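You operate a simulated robot arm through the tools that you are given. There is no shell and no other tool.

Carry out the task below with a simulated robot arm. There is one attempt and no reset: what you move stays moved.

JOB
Water the orange pot on the grey mat with the green can.
Fine: till its red float is in the green band, no spill; can back, pot back in its saucer; the other pots stay dry. Set down upright: what you pick out, green can.

Only the result counts: the job must be done as asked and must still hold three seconds after the hand-in. Knocking over, shifting, dropping, spilling or breaking anything else fails it.

ROBOT AND FRAMES
A 7-joint arm with a two-finger parallel gripper, fixed in place. Base frame: the origin is at the foot of the arm, x ahead of it, y to its left, z up. Lengths are in mm, angles in rad, forces in N, time in s.
Its first joint turns from -2.897 to 2.897 rad. Payload 4.4 kg.
The tool frame sits at the grasp point between the pads (the TCP): z along the fingers, y along the line on which they close. The tips reach 23 mm beyond it. Largest opening 94 mm; finger width 38, thickness 10; the body of the gripper, 54 by 96 mm, starts 39 mm behind the TCP.
Orientation is that of the tool frame in the base frame, as [roll, pitch, yaw] about the fixed x, y, z axes, in that order (R = Rz(yaw) Ry(pitch) Rx(roll)). With the fingers straight down and closing along the base's y, the tool's x points along the base's -x, its y along +y and its z along -z.

CONTROLS
- The arm moves only by the tool play_rows. Its argument "rows" is a list of rows, each a list of 7 numbers: the shift along the tool's x, y, z in units of 50 mm (1.0 is 50 mm), then the turn, a rotation vector about the tool's x, y, z in units of 5 degrees (1.0 is 5 degrees), then the closure, from 0 (fully open) to 1 (shut). In form: [[dx, dy, dz, ax, ay, az, gripper], ...]. A call has 1 to 20 rows; each row shifts and turns the commanded pose from where the row before left it, along the tool's axes as they then stand. A call with a number of a shift or a turn outside -1 to 1 is refused whole. Rows are played at 5 a second. More than 50 mm and 0.15 rad between two rows, or a gripper value outside its range, and nothing of the call is played. A pose out of reach is approached as far as the arm can. The call stops where the force on the tool passes 40 N (or 10 N more than at its start, if that is more) or the arm is blocked; 0.2 s more then pass. Each finger travels about 72 mm/s and halts on what it meets, pressing with about 30 N; the grip force reading is that of the motor and also rises with nothing between the fingers. The clock runs only during rows and for 0.2 s after the last one: add rows that do not move to give the fingers time. It gives the time, the measured TCP pose, the force on the tool (base axes), the opening and the grip force at its end, in the units of the frame above (readings bear some noise), with the torque about the TCP (base axes, N m) and any sound that the robot's microphone picked up.
- Cameras (640 x 400 px; columns grow to the right, rows downward): "scene" is fixed at [44.1, -496.2, 1410.8]; the picture's right is [0.66, -0.75, 0.00], its down [-0.22, -0.20, -0.96] and it looks along [0.72, 0.63, -0.30] (base axes); focal length 340 px, centre (320, 200). "wrist" rides on the gripper at [87, 16, -74] in the tool frame; the picture's right is [-0.18, 0.98, 0.00], its down [-0.58, -0.11, -0.81] and it looks along [-0.79, -0.15, 0.59] (tool axes); focal length 243 px, centre (320, 200).
- capture(camera): a new picture of that camera. The clock stands still meanwhile.
- probe_pixels(camera, pixels): for up to 12 pixels [column, row] of the newest picture of that camera ("zoom" is the newest enlarged one), the place [x, y, z] in the base frame of the surface seen there, good to about 3 mm, but the place of the scene camera against the robot may be out by one fixed shift of up to 25 mm in any direction. The clock stands still meanwhile.
- inspect(camera, box): a new picture of the part [left, top, right, bottom] of that camera's present view, enlarged. The clock stands still meanwhile.
- job_done(): hands the job in; it is judged then, once.

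Unless the task says otherwise, let go and move clear before handing in.

The tools are called after "Request:" as name(argument=value, ...) on one line, values as JSON. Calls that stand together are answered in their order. play_rows: Moves the arm, as the interface text tells. Its arguments: {"type":"object","properties":{"rows":{"type":"array","items":{"type":"array","items":{"type":"number"}}}},"required":["rows"]} The other tools are called the same way: capture (camera) takes a picture; probe_pixels (camera, pixels) gives the place of the surface under pixels of a picture; inspect (camera, box) takes an enlarged picture of a part of a camera's view; job_done () hands the job in.

At the start:

```text
time: 0.0
tool_pos: [761.7, 25.6, 1160.7]
tcp_rot: [-3.14, 0.0, 3.141]
force: [-0.4, 0.2, -0.2]
ft_torque: [0.0, 0.01, -0.04]
grip_width: 93.8
grasp_force: 0.1
```

scene: 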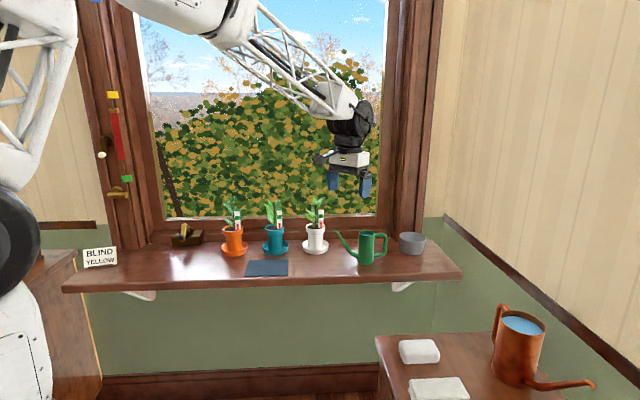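
wrist: 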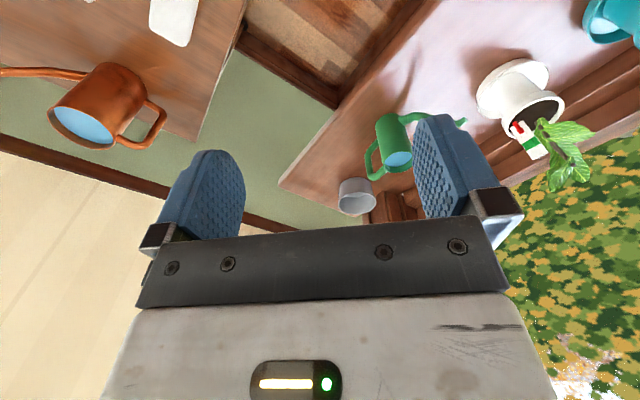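

The scene shows an orange pot at about (234,240), a dark mat at (267,268), a green can at (365,247), and a sign at (100,257). I'll enlarge these parts before moving anything.

Request:
inspect(camera="scene", box=[200, 180, 360, 290])

Request:
inspect(camera="scene", box=[70, 80, 230, 290])

Request:
inspect(camera="scene", box=[320, 210, 480, 300])

```text
3.64 times, centred on (280, 235) of scene
```

zoom: 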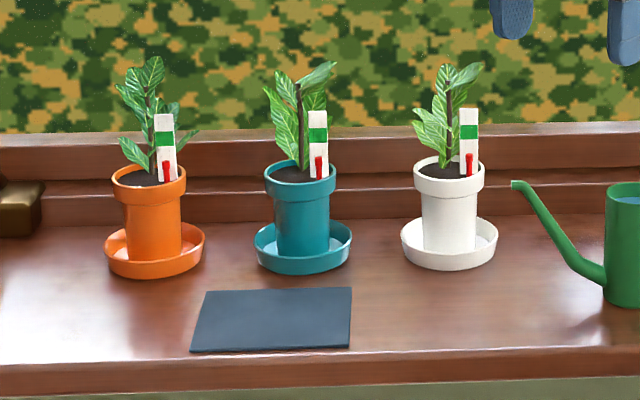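

```text
1.90 times, centred on (150, 185) of scene
```

zoom: 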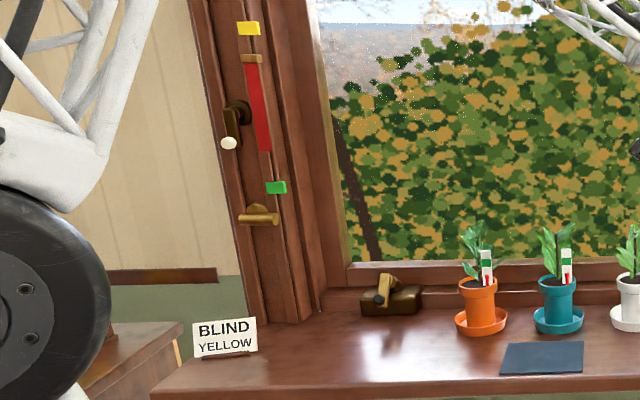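

```text
4.00 times, centred on (400, 255) of scene
```

zoom: 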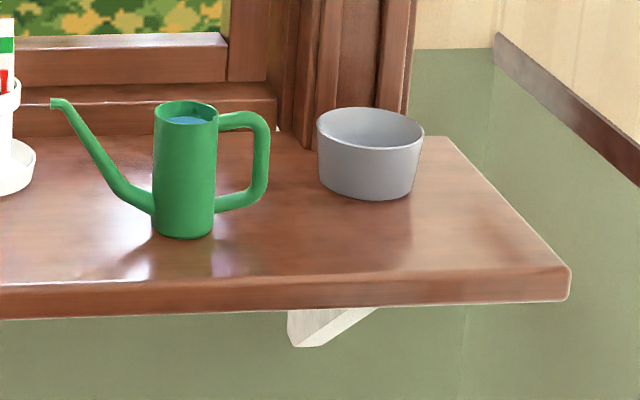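

The sign is about a blind, which my job doesn't mention, so I'll leave that alone. Next I'll probe the pot, mat, saucer, can and bowl in the scene picture to get positions.

Request:
capture(camera="scene")

Request:
probe_pixels(camera="scene", pixels=[[253, 263], [247, 275], [288, 262], [287, 275], [267, 268], [235, 240], [234, 231], [222, 249], [247, 247], [234, 256], [272, 240], [315, 240]])

Request:
probe_pixels(camera="scene", pixels=[[337, 234], [345, 246], [355, 258], [366, 255], [366, 239], [360, 237], [384, 240], [386, 250], [411, 247], [411, 236], [365, 267], [425, 270]])

Request:
inspect(camera="wrist", box=[340, 0, 640, 220])

```text
taken
```

scene: 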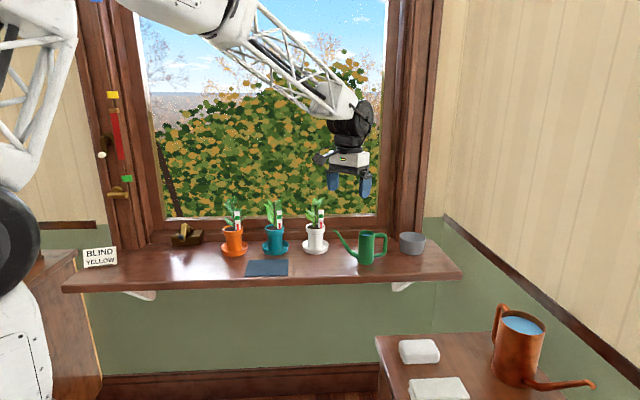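

```text
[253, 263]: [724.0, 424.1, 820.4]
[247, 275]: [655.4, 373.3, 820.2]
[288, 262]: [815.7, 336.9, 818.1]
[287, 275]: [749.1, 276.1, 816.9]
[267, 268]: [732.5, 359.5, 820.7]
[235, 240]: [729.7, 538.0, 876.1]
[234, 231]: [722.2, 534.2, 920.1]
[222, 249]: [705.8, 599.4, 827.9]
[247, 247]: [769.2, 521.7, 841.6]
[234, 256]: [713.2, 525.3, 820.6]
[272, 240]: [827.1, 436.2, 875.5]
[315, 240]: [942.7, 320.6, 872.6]
```

```text
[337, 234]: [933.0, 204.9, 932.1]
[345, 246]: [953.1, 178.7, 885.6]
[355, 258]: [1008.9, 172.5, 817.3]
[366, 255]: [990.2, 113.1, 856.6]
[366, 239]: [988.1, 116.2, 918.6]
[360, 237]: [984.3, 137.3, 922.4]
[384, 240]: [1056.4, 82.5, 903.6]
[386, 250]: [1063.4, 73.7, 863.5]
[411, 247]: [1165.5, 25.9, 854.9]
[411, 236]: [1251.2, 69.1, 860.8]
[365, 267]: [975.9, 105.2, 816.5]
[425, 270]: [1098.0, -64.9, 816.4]
```

```text
1.82 times, centred on (490, 110) of wrist
```

zoom: 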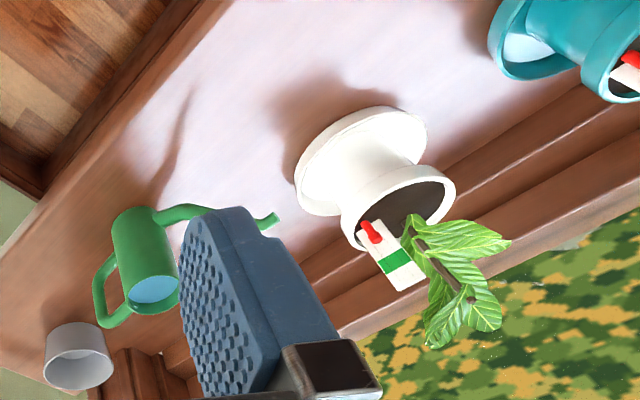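

Scene probes put the sill near z 817, the mat centre near (736,353), the pot near (740,540) and the can near (1005,125). The scene camera may be shifted, so I'll probe matching features through the wrist camera at the can, bowl and white pot, such as its spout tip at about (464,121).

Request:
capture(camera="wrist")

Request:
probe_pixels(camera="wrist", pixels=[[464, 121], [398, 160], [392, 145], [368, 158], [370, 168], [510, 75], [357, 205], [340, 210], [340, 130], [385, 120], [533, 145], [518, 128]])

Request:
inspect(camera="scene", box=[325, 220, 405, 270])

```text
taken
```

wrist: 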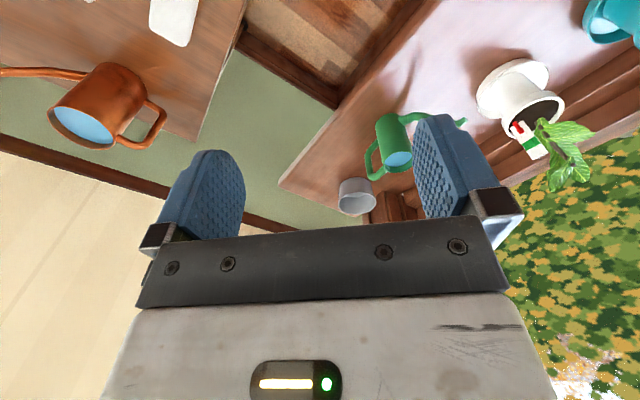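

```text
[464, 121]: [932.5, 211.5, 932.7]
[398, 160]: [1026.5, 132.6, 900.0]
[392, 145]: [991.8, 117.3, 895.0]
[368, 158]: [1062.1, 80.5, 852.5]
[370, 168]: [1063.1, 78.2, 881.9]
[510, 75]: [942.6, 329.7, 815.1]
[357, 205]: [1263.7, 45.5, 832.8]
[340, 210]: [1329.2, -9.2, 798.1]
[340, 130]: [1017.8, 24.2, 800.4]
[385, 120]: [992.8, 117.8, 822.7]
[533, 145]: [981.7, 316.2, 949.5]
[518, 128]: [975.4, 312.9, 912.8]
```

```text
8.00 times, centred on (365, 245) of scene
```

zoom: 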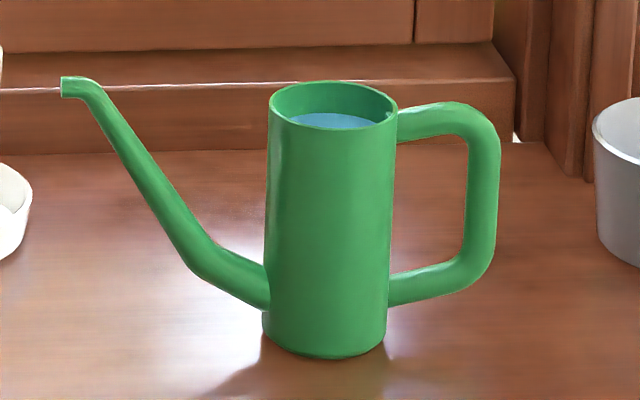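

Wrist probing gives the sill about z 800, against 817 from the scene camera, so there may be a shift. I'll probe more matched points on the can to pin it down.

Request:
probe_pixels(camera="zoom", pixels=[[72, 82], [335, 122], [320, 220], [325, 345], [488, 160], [485, 230], [470, 270], [440, 108], [420, 290], [200, 250], [350, 385], [330, 86]])

Request:
probe_pixels(camera="wrist", pixels=[[320, 140], [360, 110], [420, 60], [480, 40], [400, 100], [430, 30], [340, 145], [310, 165], [365, 140], [378, 180], [395, 110], [408, 118]])

Request:
inspect(camera="wrist", box=[320, 90, 480, 220])

```text
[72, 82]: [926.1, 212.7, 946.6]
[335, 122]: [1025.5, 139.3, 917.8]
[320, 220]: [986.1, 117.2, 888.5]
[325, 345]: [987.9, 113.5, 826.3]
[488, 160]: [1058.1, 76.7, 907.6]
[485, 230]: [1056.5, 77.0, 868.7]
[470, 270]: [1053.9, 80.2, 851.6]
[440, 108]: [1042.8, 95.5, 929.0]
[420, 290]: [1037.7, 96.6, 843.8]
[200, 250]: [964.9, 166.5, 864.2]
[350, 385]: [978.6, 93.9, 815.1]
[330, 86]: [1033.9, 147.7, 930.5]
```

```text
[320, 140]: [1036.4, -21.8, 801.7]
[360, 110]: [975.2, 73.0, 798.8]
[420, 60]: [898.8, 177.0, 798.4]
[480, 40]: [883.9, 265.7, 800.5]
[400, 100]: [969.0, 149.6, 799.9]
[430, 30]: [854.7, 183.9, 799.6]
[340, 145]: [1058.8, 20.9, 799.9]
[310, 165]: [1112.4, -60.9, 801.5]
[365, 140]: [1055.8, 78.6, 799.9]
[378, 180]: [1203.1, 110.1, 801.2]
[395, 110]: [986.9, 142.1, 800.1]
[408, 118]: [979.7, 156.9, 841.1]
```

```text
3.08 times, centred on (400, 155) of wrist
```

zoom: 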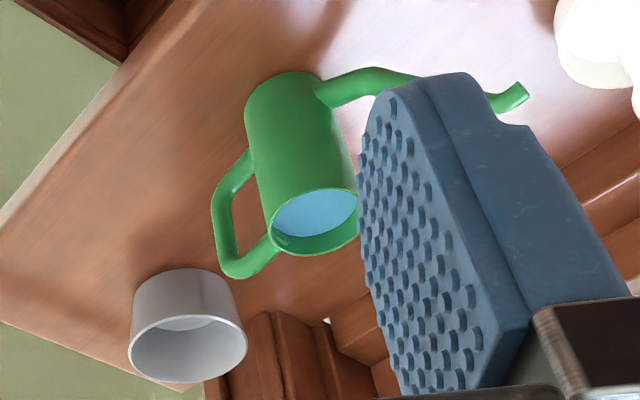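

The wrist probes agree on a sill at z 800, so the scene camera reads about 17 mm too high. I want the tool horizontal with the camera on top, so I'll first turn it 100° about its own axis here in free air and check the arm follows.

Request:
play_rows(rows=[[0, 0, 0, 0, 0, 1, 0], [0, 0, 0, 0, 0, 1, 0], [0, 0, 0, 0, 0, 1, 0], [0, 0, 0, 0, 0, 1, 0], [0, 0, 0, 0, 0, 1, 0], [0, 0, 0, 0, 0, 1, 0], [0, 0, 0, 0, 0, 1, 0], [0, 0, 0, 0, 0, 1, 0], [0, 0, 0, 0, 0, 1, 0], [0, 0, 0, 0, 0, 1, 0], [0, 0, 0, 0, 0, 1, 0], [0, 0, 0, 0, 0, 1, 0], [0, 0, 0, 0, 0, 1, 0], [0, 0, 0, 0, 0, 1, 0], [0, 0, 0, 0, 0, 1, 0], [0, 0, 0, 0, 0, 1, 0], [0, 0, 0, 0, 0, 1, 0], [0, 0, 0, 0, 0, 1, 0], [0, 0, 0, 0, 0, 1, 0], [0, 0, 0, 0, 0, 1, 0]])

```text
time: 4.2
tool_pos: [763.0, 26.4, 1161.2]
tcp_rot: [3.141, 0.0, 1.394]
force: [-0.9, 0.0, -0.1]
ft_torque: [0.04, 0.02, -0.01]
grip_width: 93.7
grasp_force: 0.1
```

The turn followed cleanly to yaw 1.394. Next I'll finish the turn to 0.785 and begin pitching the tool up to horizontal.

Request:
play_rows(rows=[[0, 0, 0, 0, 0, 1, 0], [0, 0, 0, 0, 0, 1, 0], [0, 0, 0, 0, 0, 1, 0], [0, 0, 0, 0, 0, 1, 0], [0, 0, 0, 0, 0, 1, 0], [0, 0, 0, 0, 0, 1, 0], [0, 0, 0, 0, 0, 1, 0], [0, 0, 0, 0, 1, 0, 0], [0, 0, 0, 0, 1, 0, 0], [0, 0, 0, 0, 1, 0, 0], [0, 0, 0, 0, 1, 0, 0], [0, 0, 0, 0, 1, 0, 0], [0, 0, 0, 0, 1, 0, 0], [0, 0, 0, 0, 1, 0, 0], [0, 0, 0, 0, 1, 0, 0], [0, 0, 0, 0, 1, 0, 0]])

```text
time: 7.6
tool_pos: [762.9, 27.1, 1161.4]
tcp_rot: [3.141, -0.788, 0.786]
force: [0.8, 1.0, -0.1]
ft_torque: [-0.03, 0.02, 0.0]
grip_width: 94.1
grasp_force: 0.0
```

The tool is now pitched 45° and the force is small. I'll continue the remaining 45° to horizontal.

Request:
play_rows(rows=[[0, 0, 0, 0, 1, 0, 0], [0, 0, 0, 0, 1, 0, 0], [0, 0, 0, 0, 1, 0, 0], [0, 0, 0, 0, 1, 0, 0], [0, 0, 0, 0, 1, 0, 0], [0, 0, 0, 0, 1, 0, 0], [0, 0, 0, 0, 1, 0, 0], [0, 0, 0, 0, 1, 0, 0], [0, 0, 0, 0, 1, 0, 0], [0, 0, 0, 0, 0, 0, 0]])

Request:
capture(camera="wrist")

Request:
capture(camera="scene")

```text
time: 9.8
tool_pos: [763.8, 27.3, 1160.8]
tcp_rot: [-2.834, -1.571, 0.479]
force: [0.2, 0.3, 0.6]
ft_torque: [-0.03, 0.0, 0.01]
grip_width: 93.9
grasp_force: 0.1
```

```text
taken
```

wrist: 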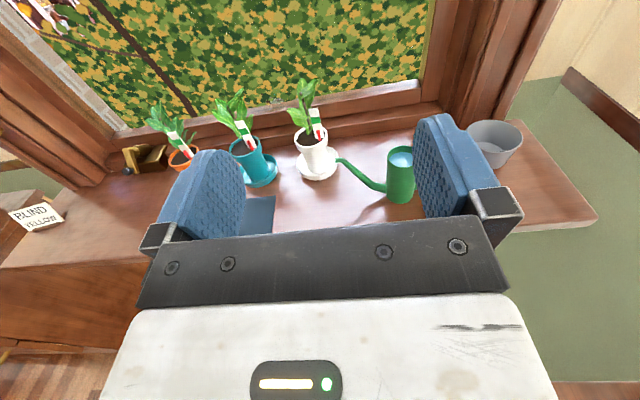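

```text
taken
```

scene: 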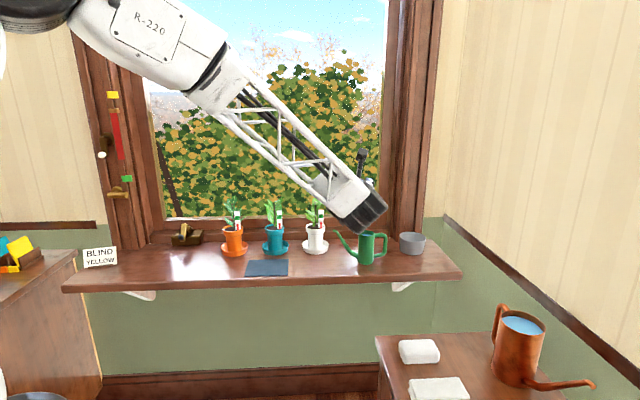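

The tool is horizontal with the camera on top, and the wrist view shows the whole sill: orange pot at (180,155), mat at (258,215), can at (400,175). I'll move in front of the orange pot, staying high at z 1000.

Request:
play_rows(rows=[[-0.32, -0.772, 0.198, 0, 0, 0, 0], [-0.32, -0.772, 0.198, 0, 0, 0, 0], [-0.32, -0.772, 0.198, 0, 0, 0, 0], [-0.32, -0.772, 0.198, 0, 0, 0, 0], [-0.32, -0.772, 0.198, 0, 0, 0, 0], [-0.32, -0.772, 0.198, 0, 0, 0, 0], [-0.32, -0.772, 0.198, 0, 0, 0, 0], [-0.32, -0.772, 0.198, 0, 0, 0, 0], [-0.32, -0.772, 0.198, 0, 0, 0, 0], [-0.32, -0.772, 0.198, 0, 0, 0, 0], [0, 0, 0, 0, 0, 0, 0]])

Request:
capture(camera="wrist")

Request:
capture(camera="scene")

```text
time: 12.2
tool_pos: [558.7, 371.3, 1001.8]
tcp_rot: [-1.434, -1.57, -0.923]
force: [-0.5, 0.1, -0.3]
ft_torque: [-0.04, 0.02, -0.01]
grip_width: 93.9
grasp_force: 0.0
```

```text
taken
```

wrist: 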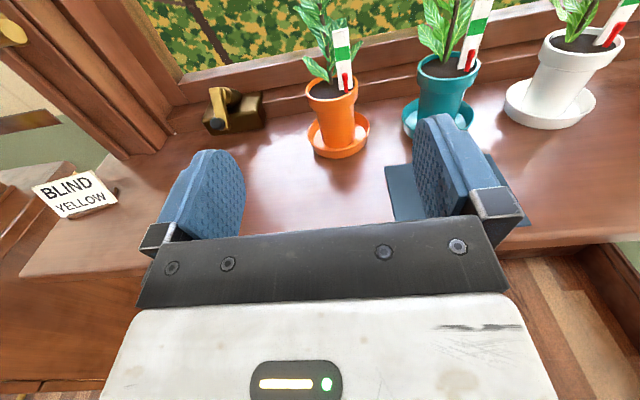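

```text
taken
```

scene: 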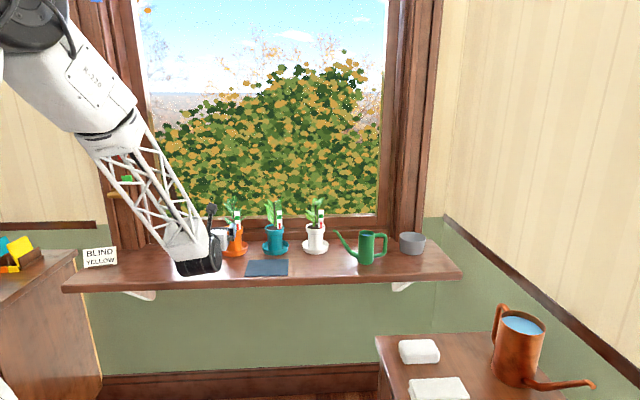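

The wrist now sees the orange pot at (335,110) and saucer at (338,137) clearly. I'll enlarge and probe them.

Request:
inspect(camera="wrist", box=[280, 0, 400, 170])

Request:
probe_pixels(camera="wrist", pixels=[[311, 95], [355, 95], [334, 107], [317, 118], [350, 116], [334, 122], [334, 131], [310, 133], [367, 128], [340, 157], [328, 150], [320, 170]])

Request:
probe_pixels(camera="wrist", pixels=[[388, 168], [395, 218], [405, 190], [415, 165], [528, 222], [485, 153], [410, 120], [475, 125], [443, 95], [500, 200], [440, 90], [300, 200]])

```text
2.35 times, centred on (340, 85) of wrist
```

zoom: 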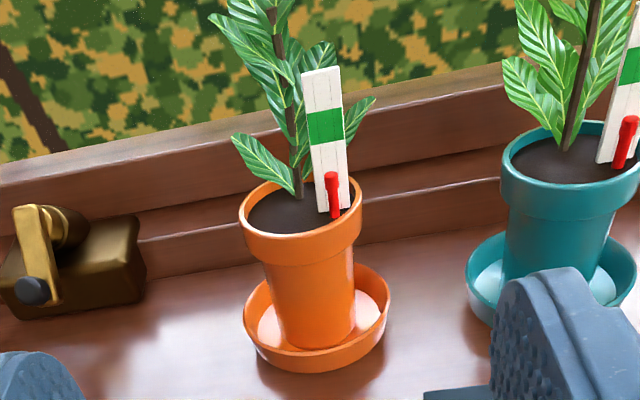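

```text
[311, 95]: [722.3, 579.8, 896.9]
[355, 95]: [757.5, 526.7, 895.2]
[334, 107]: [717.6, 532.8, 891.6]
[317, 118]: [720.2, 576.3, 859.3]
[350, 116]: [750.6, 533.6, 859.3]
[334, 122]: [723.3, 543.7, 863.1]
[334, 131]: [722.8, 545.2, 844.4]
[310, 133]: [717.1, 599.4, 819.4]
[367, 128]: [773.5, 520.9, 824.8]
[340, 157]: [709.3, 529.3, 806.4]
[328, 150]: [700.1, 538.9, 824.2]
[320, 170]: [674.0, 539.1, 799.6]
```

```text
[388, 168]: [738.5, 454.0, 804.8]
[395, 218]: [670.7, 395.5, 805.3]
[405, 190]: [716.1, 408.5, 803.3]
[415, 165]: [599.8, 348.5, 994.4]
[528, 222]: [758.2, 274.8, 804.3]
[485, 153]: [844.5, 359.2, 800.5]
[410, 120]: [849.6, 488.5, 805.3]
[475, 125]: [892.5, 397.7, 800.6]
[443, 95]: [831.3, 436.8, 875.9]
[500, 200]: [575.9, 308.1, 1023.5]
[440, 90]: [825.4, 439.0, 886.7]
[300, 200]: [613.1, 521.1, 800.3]
```

Wrist probes place saucer and pot centre near (743.5,560), sill at z 800 and mat top at z 804. Before going low I need the rim underside height, the sill's front edge, and how far the wrist body hangs below the tool axis.

Request:
probe_pixels(camera="zoom", pixels=[[300, 232], [300, 255], [300, 270], [300, 335], [300, 352], [310, 362], [243, 305], [389, 285], [240, 215], [362, 200], [332, 175], [322, 75]])

Request:
inspect(camera="scene", box=[130, 170, 290, 290])

Request:
probe_pixels(camera="wrist", pixels=[[25, 275], [130, 262], [550, 245], [600, 240], [225, 110], [60, 195], [600, 100], [640, 235], [560, 100], [385, 165], [391, 221], [531, 225]])

```text
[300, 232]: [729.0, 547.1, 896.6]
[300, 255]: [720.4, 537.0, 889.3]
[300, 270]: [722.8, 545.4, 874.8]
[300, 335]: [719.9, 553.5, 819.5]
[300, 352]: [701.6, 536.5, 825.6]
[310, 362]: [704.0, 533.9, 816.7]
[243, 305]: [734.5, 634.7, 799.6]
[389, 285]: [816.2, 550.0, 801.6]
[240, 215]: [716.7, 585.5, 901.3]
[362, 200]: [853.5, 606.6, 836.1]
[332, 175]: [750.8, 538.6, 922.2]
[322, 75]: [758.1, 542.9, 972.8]
```

```text
3.33 times, centred on (210, 230) of scene
```

zoom: 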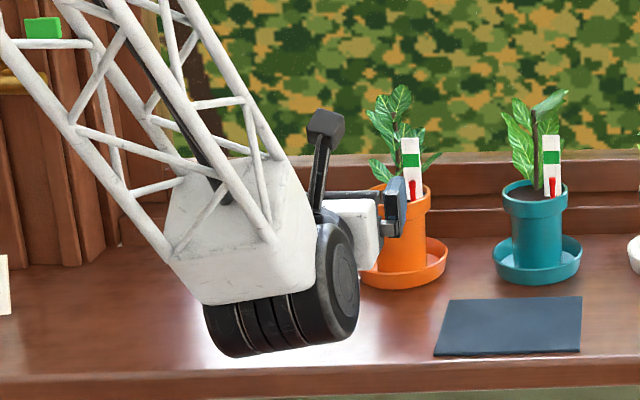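

```text
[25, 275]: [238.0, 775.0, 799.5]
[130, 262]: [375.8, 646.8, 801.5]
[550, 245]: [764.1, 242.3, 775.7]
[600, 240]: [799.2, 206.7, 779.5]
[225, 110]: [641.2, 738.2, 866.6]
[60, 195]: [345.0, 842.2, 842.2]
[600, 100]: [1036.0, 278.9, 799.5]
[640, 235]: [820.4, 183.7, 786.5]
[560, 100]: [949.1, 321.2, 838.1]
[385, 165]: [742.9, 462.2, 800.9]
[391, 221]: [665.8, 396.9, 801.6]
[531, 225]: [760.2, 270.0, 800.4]
```

The sill front edge lies along x+y≈1009, 208 mm in front of the pot. I'll probe the dark wrist housing at zoom (285,345) to see how low it reaches compared with the tool axis (z 1002).

Request:
probe_pixels(camera="zoom", pixels=[[285, 340], [270, 350], [340, 325], [345, 285], [345, 235], [225, 345], [330, 335], [240, 270], [200, 290], [352, 262], [355, 200], [330, 115]])

```text
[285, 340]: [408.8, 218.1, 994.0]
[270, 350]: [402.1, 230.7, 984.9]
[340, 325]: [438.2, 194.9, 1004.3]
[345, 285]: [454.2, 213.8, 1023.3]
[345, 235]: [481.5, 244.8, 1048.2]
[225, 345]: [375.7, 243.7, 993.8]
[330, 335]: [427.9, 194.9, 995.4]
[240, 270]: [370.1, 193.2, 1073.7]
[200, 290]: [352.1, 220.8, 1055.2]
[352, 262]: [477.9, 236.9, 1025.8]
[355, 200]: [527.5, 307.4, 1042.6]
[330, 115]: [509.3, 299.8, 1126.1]
```

The housing reaches only about 32 mm below the tool axis, so a grip at z 857 clears the sill. The pot centre fits to about (746.5,564) with rim underside near 883 and saucer rim near 826. I'll lower in front of the sill and check.

Request:
play_rows(rows=[[-0.58, -0.014, 0, 0, 0, 0, 0], [-0.58, -0.014, 0, 0, 0, 0, 0], [-0.58, -0.014, 0, 0, 0, 0, 0], [-0.58, -0.014, 0, 0, 0, 0, 0], [-0.576, -0.014, 0, 0, 0, 0, 0], [0, 0, 0, 0, 0, 0, 0]])

Request:
capture(camera="wrist")

Request:
capture(camera="scene")

```text
time: 13.6
tool_pos: [556.6, 371.4, 856.4]
tcp_rot: [0.714, -1.569, -3.073]
force: [-0.4, 1.3, 0.1]
ft_torque: [-0.03, -0.02, -0.02]
grip_width: 93.9
grasp_force: 0.0
```

```text
taken
```

wrist: 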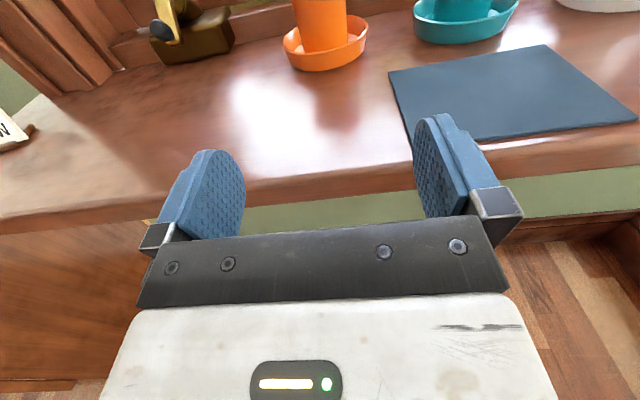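

```text
taken
```

scene: 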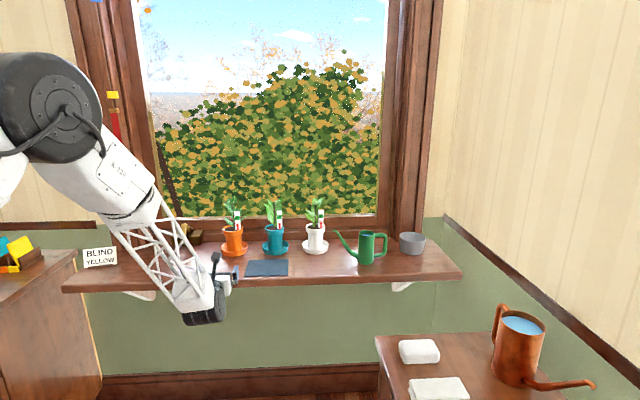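

The whole mat is now in the wrist view, from (390,72) to (637,121), with the pot base at (325,45). I'll probe corners, pot sides and saucer before the approach.

Request:
probe_pixels(camera="wrist", pixels=[[392, 73], [544, 47], [634, 120], [480, 136], [480, 90], [298, 30], [347, 25], [322, 30], [285, 45], [364, 40], [320, 62], [330, 71]])

Request:
inspect(camera="wrist", box=[260, 0, 420, 100])

```text
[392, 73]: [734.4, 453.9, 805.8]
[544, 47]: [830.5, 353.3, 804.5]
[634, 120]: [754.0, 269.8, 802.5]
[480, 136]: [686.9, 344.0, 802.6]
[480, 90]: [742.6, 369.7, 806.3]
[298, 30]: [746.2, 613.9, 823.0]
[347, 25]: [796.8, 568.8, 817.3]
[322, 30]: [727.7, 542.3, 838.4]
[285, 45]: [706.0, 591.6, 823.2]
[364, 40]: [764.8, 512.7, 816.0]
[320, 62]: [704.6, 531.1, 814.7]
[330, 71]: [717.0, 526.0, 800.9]
```

```text
4.00 times, centred on (340, 50) of wrist
```

zoom: 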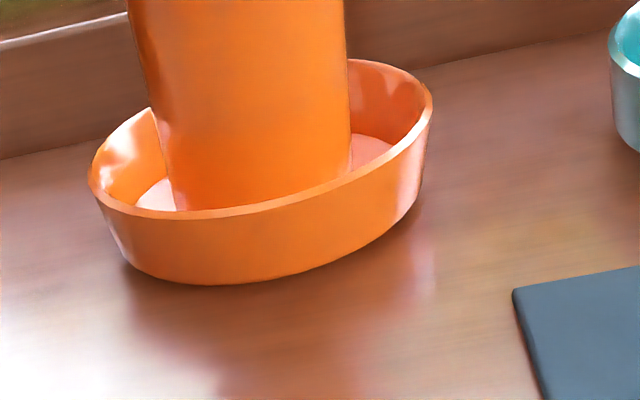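

The mat centre comes out at (744,362) with its top near z 805. A few more zoom points on the pot body and saucer rim will refine the lateral alignment.

Request:
probe_pixels(camera="zoom", pixels=[[165, 120], [200, 120], [250, 120], [300, 120], [340, 120], [94, 185], [180, 214], [260, 204], [340, 178], [410, 130], [429, 95], [380, 65]])

```text
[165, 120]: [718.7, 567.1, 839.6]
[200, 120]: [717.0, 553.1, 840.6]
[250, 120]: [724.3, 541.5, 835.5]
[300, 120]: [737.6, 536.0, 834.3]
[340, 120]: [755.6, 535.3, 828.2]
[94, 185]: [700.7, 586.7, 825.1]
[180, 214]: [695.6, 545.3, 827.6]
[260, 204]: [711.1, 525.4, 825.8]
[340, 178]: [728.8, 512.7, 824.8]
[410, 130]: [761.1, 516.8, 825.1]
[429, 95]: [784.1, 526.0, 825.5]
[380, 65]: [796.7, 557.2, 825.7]
```

The saucer circle fits centre (745.4,561.4), R 51, and the pot body fits (744,559), so lateral error is about 1 mm. I'll slide forward to 9 mm short of the pot centre with fingers open.

Request:
play_rows(rows=[[0, -0.018, 0.9, 0, 0, 0, 0], [0, 0, 0.9, 0, 0, 0, 0], [0, 0, 0.9, 0, 0, 0, 0], [0, 0, 0.9, 0, 0, 0, 0], [0, 0, 0.261, 0, 0, 0, 0], [0, 0, 0.261, 0, 0, 0, 0], [0, 0, 0.261, 0, 0, 0, 0], [0, 0, 0.261, 0, 0, 0, 0], [0, 0, 0.261, 0, 0, 0, 0], [0, 0, 0.261, 0, 0, 0, 0], [0, 0, 0, 0, 0, 0, 0]])

Request:
capture(camera="wrist")

Request:
inspect(camera="scene", box=[170, 190, 300, 290])

```text
time: 16.0
tool_pos: [722.6, 515.8, 859.7]
tcp_rot: [2.994, -1.57, 0.947]
force: [-0.2, -0.4, 0.7]
ft_torque: [0.01, 0.0, 0.03]
grip_width: 93.8
grasp_force: 0.0
out of reach, approached as far as the arm can: row 3, 4, 6, 8, 9, 10
```

```text
taken
```

wrist: 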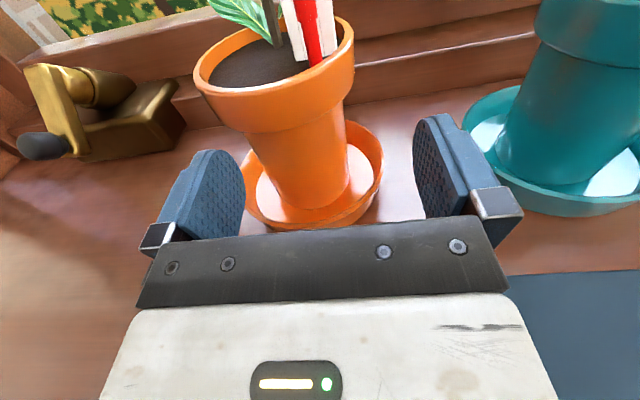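

```text
4.00 times, centred on (235, 240) of scene
```

zoom: 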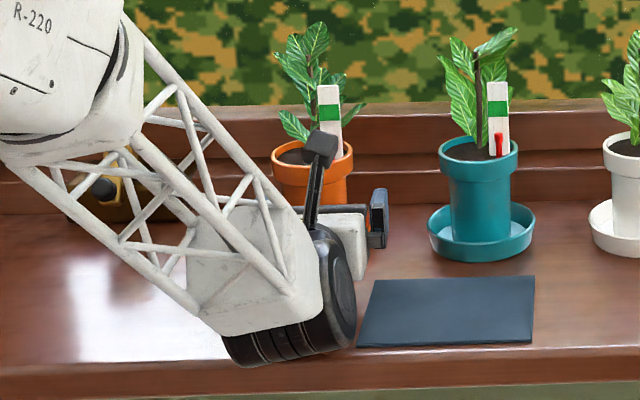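

The arm stopped 39 mm short at (722.6,515.8,859.7) and slid 16 mm sideways, because rows 3–10 were out of reach. Nothing was touched. I suspect a wrist joint limit, so I'll look at the arm's posture before retreating.

Request:
capture(camera="scene")

Request:
probe_pixels(camera="scene", pixels=[[20, 50], [60, 100], [30, 150], [100, 150], [150, 180], [200, 250], [10, 200], [10, 300], [120, 200], [190, 290], [5, 100], [80, 60]])

```text
taken
```

scene: 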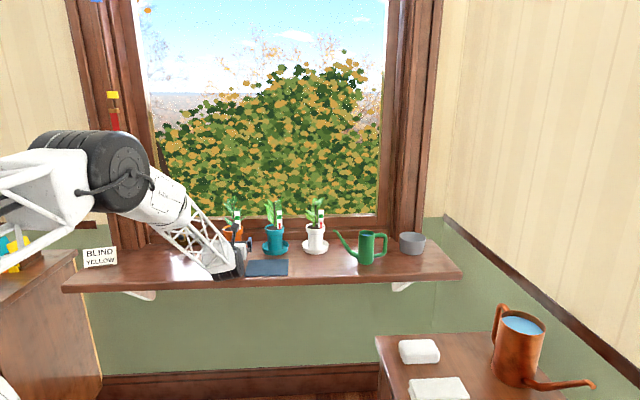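

```text
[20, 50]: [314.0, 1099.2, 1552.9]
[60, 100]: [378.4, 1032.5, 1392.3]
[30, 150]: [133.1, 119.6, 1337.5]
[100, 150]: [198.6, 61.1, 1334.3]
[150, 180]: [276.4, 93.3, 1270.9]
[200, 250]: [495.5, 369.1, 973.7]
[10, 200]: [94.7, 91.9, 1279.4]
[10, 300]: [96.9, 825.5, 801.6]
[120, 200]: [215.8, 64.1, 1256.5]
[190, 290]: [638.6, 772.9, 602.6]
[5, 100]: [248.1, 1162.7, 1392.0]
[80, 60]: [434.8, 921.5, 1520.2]
```

The arm sits in front of the pot with nothing touched, so this is a posture limit. I'll back off 100 mm and see how the pose recovers.

Request:
play_rows(rows=[[0, 0, -0.5, 0, 0, 0, 0], [0, 0, -0.5, 0, 0, 0, 0], [0, 0, -0.5, 0, 0, 0, 0], [0, 0, -0.5, 0, 0, 0, 0], [0, 0, 0, 0, 0, 0, 0]])

```text
time: 17.2
tool_pos: [650.4, 443.6, 858.6]
tcp_rot: [-2.449, -1.57, 0.094]
force: [0.3, -0.5, -1.0]
ft_torque: [0.05, 0.02, 0.01]
grip_width: 94.0
grasp_force: 0.0
```

After backing off the pose is clean at (650.4,443.6,858.6), and commands restart from the actual pose. I'll try a different heading, turning 15° left about the vertical and then advancing toward the pot in small steps while watching for the reach flag.

Request:
play_rows(rows=[[0, 0, 0, 1, 0, 0, 0], [0, 0, 0, 1, 0, 0, 0], [0, 0, 0, 1, 0, 0, 0], [0, 0, 0, 0, 0, 0, 0]])

```text
time: 18.2
tool_pos: [650.6, 443.1, 858.3]
tcp_rot: [-0.799, -1.571, -1.296]
force: [0.2, 0.6, -0.4]
ft_torque: [0.01, 0.0, 0.03]
grip_width: 94.1
grasp_force: 0.0
```

Heading is now 60° with no complaint. The pot lies 149 mm ahead and 23 mm to the tool's +y side, so I'll shift sideways and advance to 9 mm short of centre.

Request:
play_rows(rows=[[0, 0.228, 0, 0, 0, 0, 0], [0, 0.228, 0, 0, 0, 0, 0], [0, 0, 0.35, 0, 0, 0, 0], [0, 0, 0.35, 0, 0, 0, 0], [0, 0, 0.35, 0, 0, 0, 0], [0, 0, 0.35, 0, 0, 0, 0], [0, 0, 0.35, 0, 0, 0, 0], [0, 0, 0.35, 0, 0, 0, 0], [0, 0, 0, 0, 0, 0, 0]])

```text
time: 20.2
tool_pos: [722.8, 523.7, 858.7]
tcp_rot: [1.401, -1.571, 2.787]
force: [0.3, -0.2, 0.9]
ft_torque: [0.0, -0.04, -0.01]
grip_width: 93.8
grasp_force: 0.1
```

No reach flag this time. The tool is at (722.8,523.7,858.7), 43 mm from the pot centre and laterally within 1 mm, so I'll take a look and then advance the last 34 mm.

Request:
play_rows(rows=[[0, 0, 0.23, 0, 0, 0, 0], [0, 0, 0.23, 0, 0, 0, 0], [0, 0, 0.22, 0, 0, 0, 0], [0, 0, 0, 0, 0, 0, 0]])

Request:
capture(camera="wrist")

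Request:
inspect(camera="scene", box=[170, 190, 300, 290])

```text
time: 21.2
tool_pos: [740.5, 552.9, 860.5]
tcp_rot: [1.821, -1.57, 2.369]
force: [-0.1, -0.2, 0.0]
ft_torque: [0.02, 0.03, -0.02]
grip_width: 93.5
grasp_force: 0.0
```

```text
taken
```

wrist: 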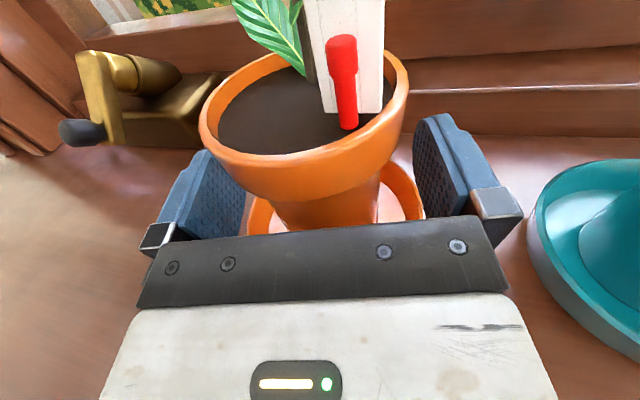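

```text
4.00 times, centred on (235, 240) of scene
```

zoom: 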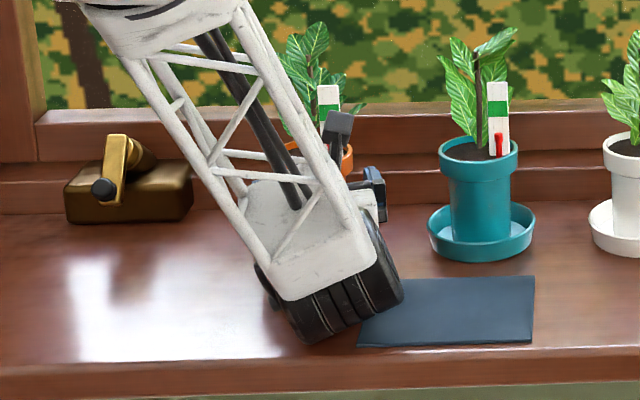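

The pot sits between the open fingers (about columns 245–415) with the rim above them. I'll drop 3 mm for rim clearance, then close.

Request:
play_rows(rows=[[-0.06, 0, 0, 0, 0, 0, 0], [0, 0, 0, 0, 0, 0, 0], [0, 0, 0, 0, 0, 0, 0.3], [0, 0, 0, 0, 0, 0, 0.45], [0, 0, 0, 0, 0, 0, 1], [0, 0, 0, 0, 0, 0, 1], [0, 0, 0, 0, 0, 0, 1], [0, 0, 0, 0, 0, 0, 1]])

Request:
capture(camera="wrist")

```text
time: 23.0
tool_pos: [740.0, 552.1, 856.7]
tcp_rot: [-1.881, -1.57, -0.212]
force: [-0.6, 0.1, 2.1]
ft_torque: [-0.02, -0.04, -0.02]
grip_width: 60.5
grasp_force: 30.1
```

```text
taken
```

wrist: 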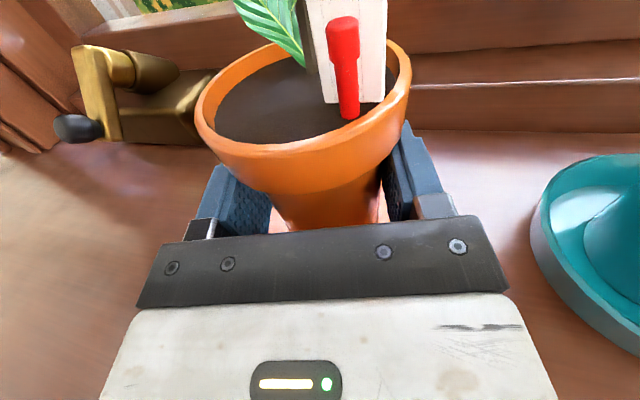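

The pot is gripped at 60.5 mm with 30 N, at tool pose (740.0,552.1,856.7), heading 60°. I'll lift it straight up 60 mm.

Request:
play_rows(rows=[[0.15, 0, 0, 0, 0, 0, 1], [0.25, 0, 0, 0, 0, 0, 1], [0.4, 0, 0, 0, 0, 0, 1], [0.4, 0, 0, 0, 0, 0, 1], [0, 0, 0, 0, 0, 0, 1]])

Request:
capture(camera="wrist")

Request:
inspect(camera="scene", box=[170, 190, 300, 290])

```text
time: 24.2
tool_pos: [740.7, 551.6, 917.5]
tcp_rot: [-0.301, -1.57, -1.792]
force: [0.7, 0.2, -4.7]
ft_torque: [-0.08, 0.06, -0.01]
grip_width: 60.4
grasp_force: 29.9
```

```text
taken
```

wrist: 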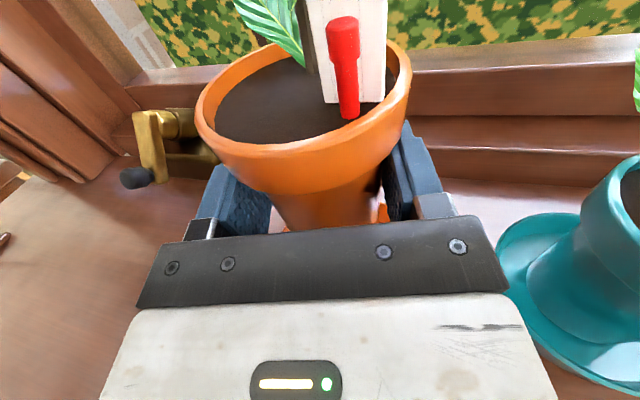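

```text
4.00 times, centred on (235, 240) of scene
```

zoom: 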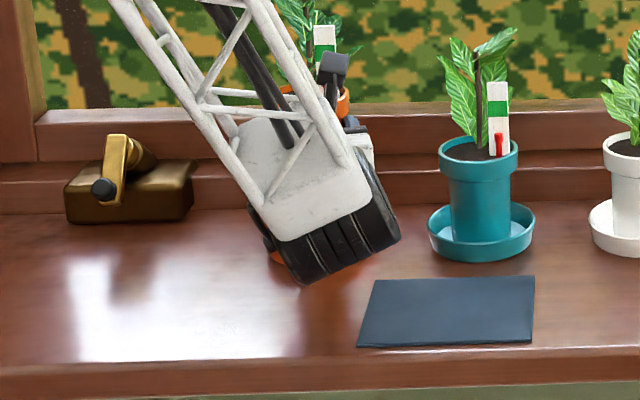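

The pot is up and level, with the load reading about 4.7 N. I'll probe the stake, float and rim in the wrist picture so I can choose how to turn the pot on the mat and keep the spout clear of the stake.

Request:
probe_pixels(camera="wrist", pixels=[[330, 98], [380, 98], [350, 108], [345, 60], [312, 60], [198, 110], [410, 85], [240, 170], [370, 175], [290, 42], [260, 130], [375, 10]])

Request:
inspect(camera="wrist", box=[180, 0, 440, 200])

```text
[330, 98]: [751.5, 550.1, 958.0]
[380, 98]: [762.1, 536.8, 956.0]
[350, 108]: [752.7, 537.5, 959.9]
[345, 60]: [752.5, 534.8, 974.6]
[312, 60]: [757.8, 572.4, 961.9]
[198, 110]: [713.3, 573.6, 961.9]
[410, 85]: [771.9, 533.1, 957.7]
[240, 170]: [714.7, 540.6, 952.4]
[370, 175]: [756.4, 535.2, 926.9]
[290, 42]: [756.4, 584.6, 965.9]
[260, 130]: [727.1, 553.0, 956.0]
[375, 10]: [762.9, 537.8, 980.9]
```

```text
2.00 times, centred on (310, 100) of wrist
```

zoom: 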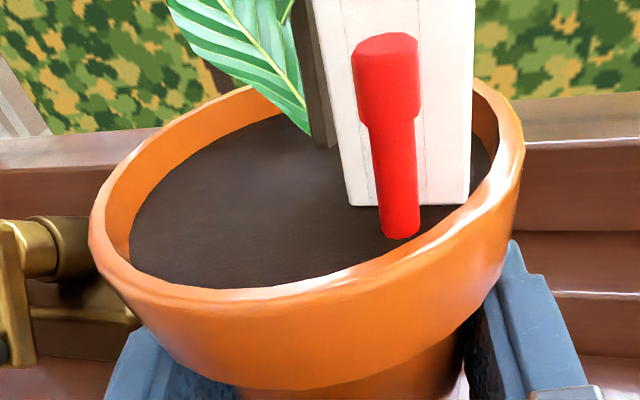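

The stake stands about 21 mm from the pot centre at roughly −55°. I'll carry the pot clear of the teal one, move it over the mat centre (744,362), and turn it 15° so the stake sits off the spout's line.

Request:
play_rows(rows=[[0, 0, -0.3, 0, 0, 0, 1], [0, 0, -0.55, 0, 0, 0, 1], [0, 0, -0.55, 0, 0, 0, 1], [0, 0, -0.5, 0, 0, 0, 1], [0, 0, -0.3, 0, 0, 0, 1], [0, 0.381, -0.246, 0, 0, 0, 1], [0, 0.381, -0.246, 0, 0, 0, 1], [0, 0.381, -0.246, 0, 0, 0, 1], [0, 0.381, -0.246, 0, 0, 0, 1], [0, 0.381, -0.246, 0, 0, 0, 1], [0, 0, 0, -1, 0, 0, 1], [0, 0, 0, -1, 0, 0, 1], [0, 0, 0, -1, 0, 0, 1], [0, 0, 0, 0, 0, 0, 1], [0, 0, 0, 0, 0, 0, 1]])

Request:
capture(camera="wrist")

Request:
capture(camera="scene")

```text
time: 27.4
tool_pos: [736.6, 355.1, 914.6]
tcp_rot: [1.982, -1.57, 1.946]
force: [0.6, 0.6, 0.3]
ft_torque: [-0.03, 0.06, -0.03]
grip_width: 60.8
grasp_force: 29.9
```

```text
taken
```

wrist: 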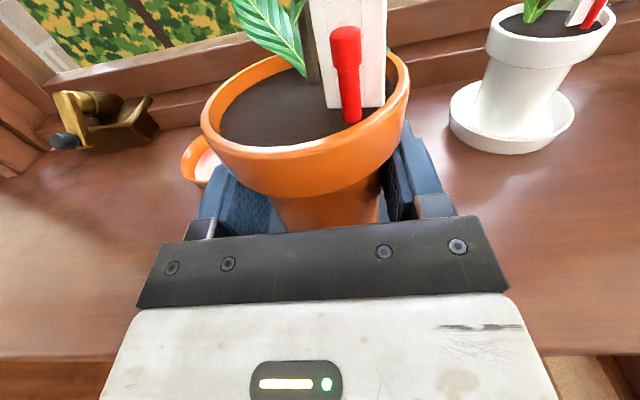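

```text
taken
```

scene: 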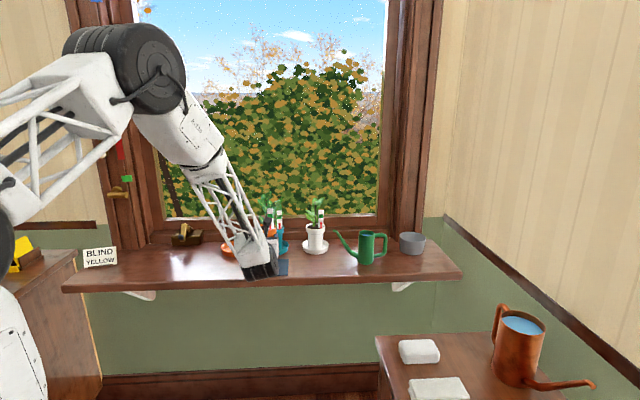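

The pot is over the mat at (736.6,355.1,914.6) and the empty saucer is still in place. I'll lower 50 mm, then feel for contact.

Request:
play_rows(rows=[[-0.25, 0, 0, 0, 0, 0, 1], [-0.25, 0, 0, 0, 0, 0, 1], [-0.25, 0, 0, 0, 0, 0, 1], [-0.2, 0, 0, 0, 0, 0, 1], [0, 0, 0, 0, 0, 0, 1]])

Request:
inspect(camera="scene", box=[200, 190, 360, 290])

```text
time: 28.6
tool_pos: [736.2, 356.8, 868.2]
tcp_rot: [-2.323, -1.57, -0.032]
force: [-0.4, 0.1, -0.6]
ft_torque: [-0.03, 0.05, 0.01]
grip_width: 60.8
grasp_force: 30.1
```

```text
4.00 times, centred on (280, 240) of scene
```

zoom: 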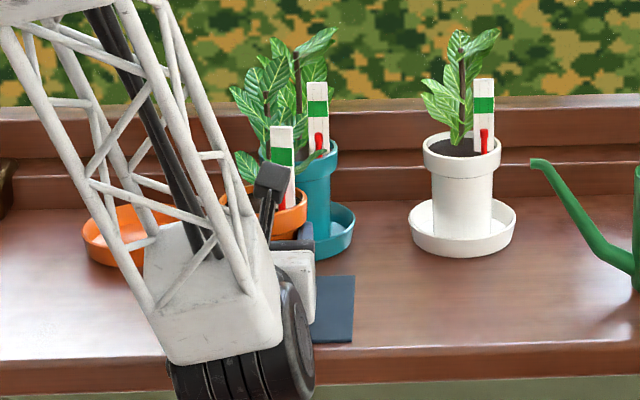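

The tool is at z 868 with no contact yet. I'll step down 2 mm at a time.

Request:
play_rows(rows=[[-0.04, 0, 0, 0, 0, 0, 1], [-0.04, 0, 0, 0, 0, 0, 1], [-0.04, 0, 0, 0, 0, 0, 1], [-0.03, 0, 0, 0, 0, 0, 1], [0, 0, 0, 0, 0, 0, 1]])

```text
time: 29.8
tool_pos: [736.9, 357.9, 861.9]
tcp_rot: [0.452, -1.569, -2.808]
force: [-5.7, -4.1, 7.4]
ft_torque: [0.08, 0.08, 0.02]
grip_width: 60.3
grasp_force: 29.8
```

There's an upward force of 7.4 N at z 861.9, so the pot is on the mat. I'll open the fingers gently and check that it stands upright.

Request:
play_rows(rows=[[0, 0, 0, 0, 0, 0, 0.3], [0, 0, 0, 0, 0, 0, 0.25], [0, 0, 0, 0, 0, 0, 0.1], [0, 0, 0, 0, 0, 0, 0], [0, 0, 0, 0, 0, 0, 0], [0, 0, 0, 0, 0, 0, 0]])

Request:
capture(camera="wrist")

```text
time: 31.2
tool_pos: [737.0, 356.5, 860.6]
tcp_rot: [-2.001, -1.57, -0.355]
force: [1.0, 1.0, -1.2]
ft_torque: [0.06, 0.06, 0.03]
grip_width: 93.9
grasp_force: 0.1
```

```text
taken
```

wrist: 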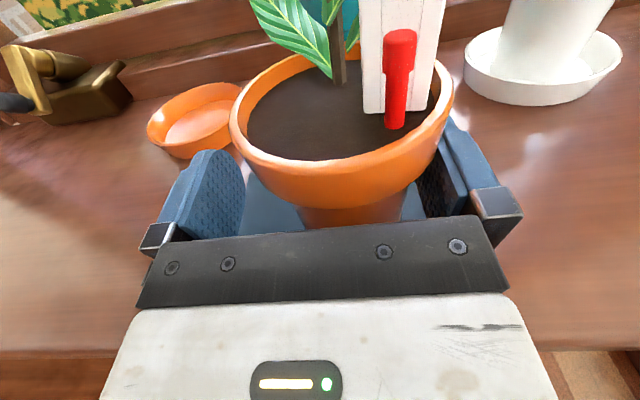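

The pot stands upright but sits a bit to the right between the fingers (rim columns 230–455). I'll probe it for its new centre before retreating.

Request:
probe_pixels(camera="wrist", pixels=[[233, 115], [290, 180], [350, 185], [420, 165], [453, 100], [330, 215], [310, 210], [390, 210], [280, 62], [375, 108], [425, 108], [395, 125]])

Request:
inspect(camera="wrist", box=[200, 0, 500, 240])

Request:
inspect(camera="scene", box=[200, 190, 360, 290])

```text
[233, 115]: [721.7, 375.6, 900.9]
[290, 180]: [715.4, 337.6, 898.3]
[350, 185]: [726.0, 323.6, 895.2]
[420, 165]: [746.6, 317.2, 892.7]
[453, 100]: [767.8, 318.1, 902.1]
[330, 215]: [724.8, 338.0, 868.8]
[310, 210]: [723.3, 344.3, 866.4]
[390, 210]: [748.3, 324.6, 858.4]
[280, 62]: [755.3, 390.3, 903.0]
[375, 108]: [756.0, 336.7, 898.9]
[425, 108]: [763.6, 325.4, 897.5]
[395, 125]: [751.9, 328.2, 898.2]
```

```text
1.67 times, centred on (350, 120) of wrist
```

zoom: 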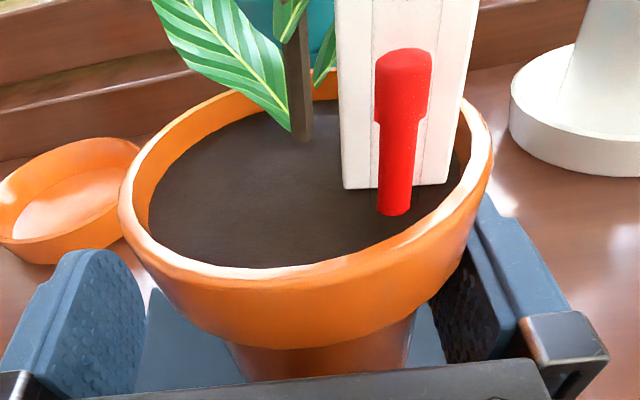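

```text
4.00 times, centred on (280, 240) of scene
```

zoom: 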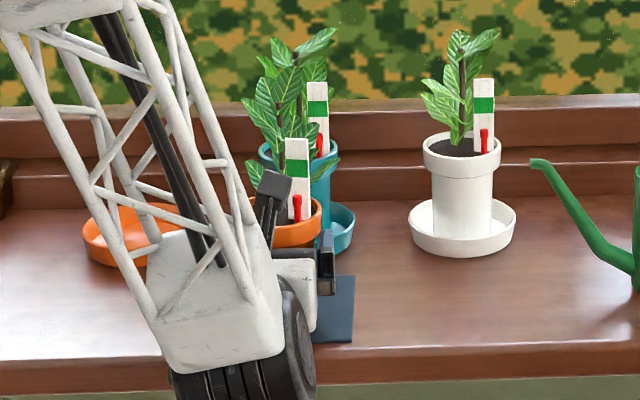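

The pot is upright, centred near (748.5,353.5) on the mat. I'll shift 8 mm to centre the fingers about it, then back straight out 200 mm.

Request:
play_rows(rows=[[0, 0.1, 0, 0, 0, 0, 0], [0, 0.06, 0, 0, 0, 0, 0], [0, 0, -0.2, 0, 0, 0, 0], [0, 0, -0.4, 0, 0, 0, 0], [0, 0, -0.6, 0, 0, 0, 0], [0, 0, -0.8, 0, 0, 0, 0], [0, 0, -0.8, 0, 0, 0, 0], [0, 0, -0.8, 0, 0, 0, 0], [0, 0, -0.4, 0, 0, 0, 0], [0, 0, 0, 0, 0, 0, 0]])

Request:
capture(camera="wrist")

Request:
inspect(camera="scene", box=[200, 190, 360, 290])

```text
time: 33.4
tool_pos: [600.5, 208.9, 860.4]
tcp_rot: [0.791, -1.571, 3.136]
force: [-0.9, -0.2, -0.5]
ft_torque: [-0.02, 0.06, 0.01]
grip_width: 93.9
grasp_force: 0.1
```

```text
taken
```

wrist: 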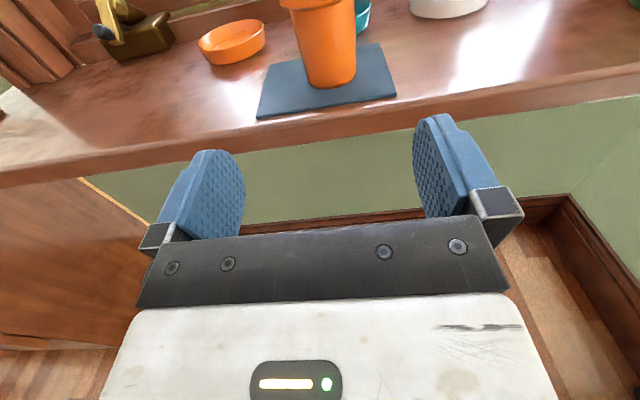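

```text
4.00 times, centred on (280, 240) of scene
```

zoom: 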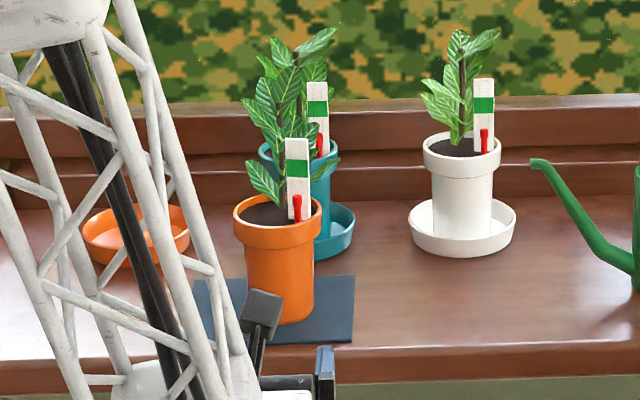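

The pot stands upright on the mat and the saucer hasn't moved. Next I'll travel sideways in front of the sill to a viewing spot before the green can's handle.

Request:
play_rows(rows=[[0.167, 0.4, 0.113, 0, 0, 0, 0.2], [0.167, 0.688, 0.113, 0, 0, 0, 0.4], [0.167, 0.688, 0.113, 0, 0, 0, 0.5], [0.167, 0.688, 0.113, 0, 0, 0, 0.5], [0.167, 0.688, 0.113, 0, 0, 0, 0.5], [0.167, 0.688, 0.113, 0, 0, 0, 0.5], [0.167, 0.688, 0.113, 0, 0, 0, 0.5], [0.167, 0.688, 0.113, 0, 0, 0, 0.5], [0.167, 0.688, 0.113, 0, 0, 0, 0.5], [0.167, 0.688, 0.113, 0, 0, 0, 0.5], [0.167, 0.688, 0.113, 0, 0, 0, 0.5], [0.167, 0.688, 0.113, 0, 0, 0, 0.5], [0, 0.292, 0, 0, 0, 0, 0.5], [0, 0, 0, 0, 0, 0, 0.5]])

Request:
capture(camera="wrist")

Request:
capture(camera="scene")

```text
time: 36.4
tool_pos: [942.2, -35.4, 960.0]
tcp_rot: [-0.715, -1.57, -1.64]
force: [-0.2, 1.1, 0.0]
ft_torque: [-0.01, 0.01, 0.03]
grip_width: 47.0
grasp_force: 0.0
```

```text
taken
```

wrist: 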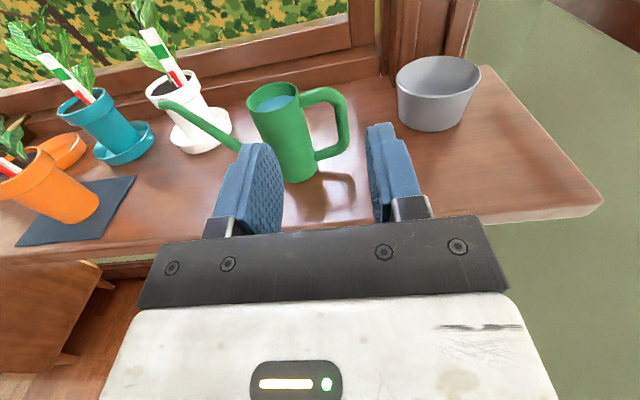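

```text
taken
```

scene: 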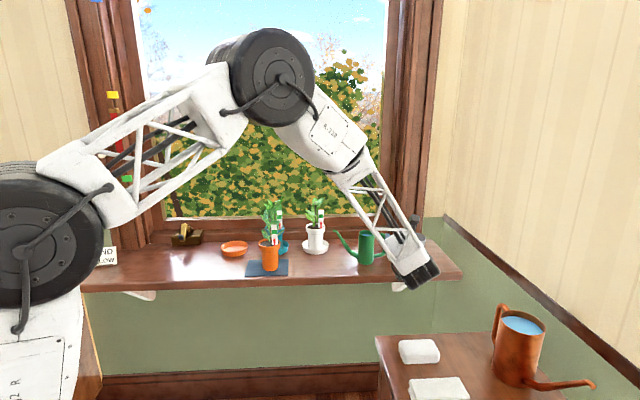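

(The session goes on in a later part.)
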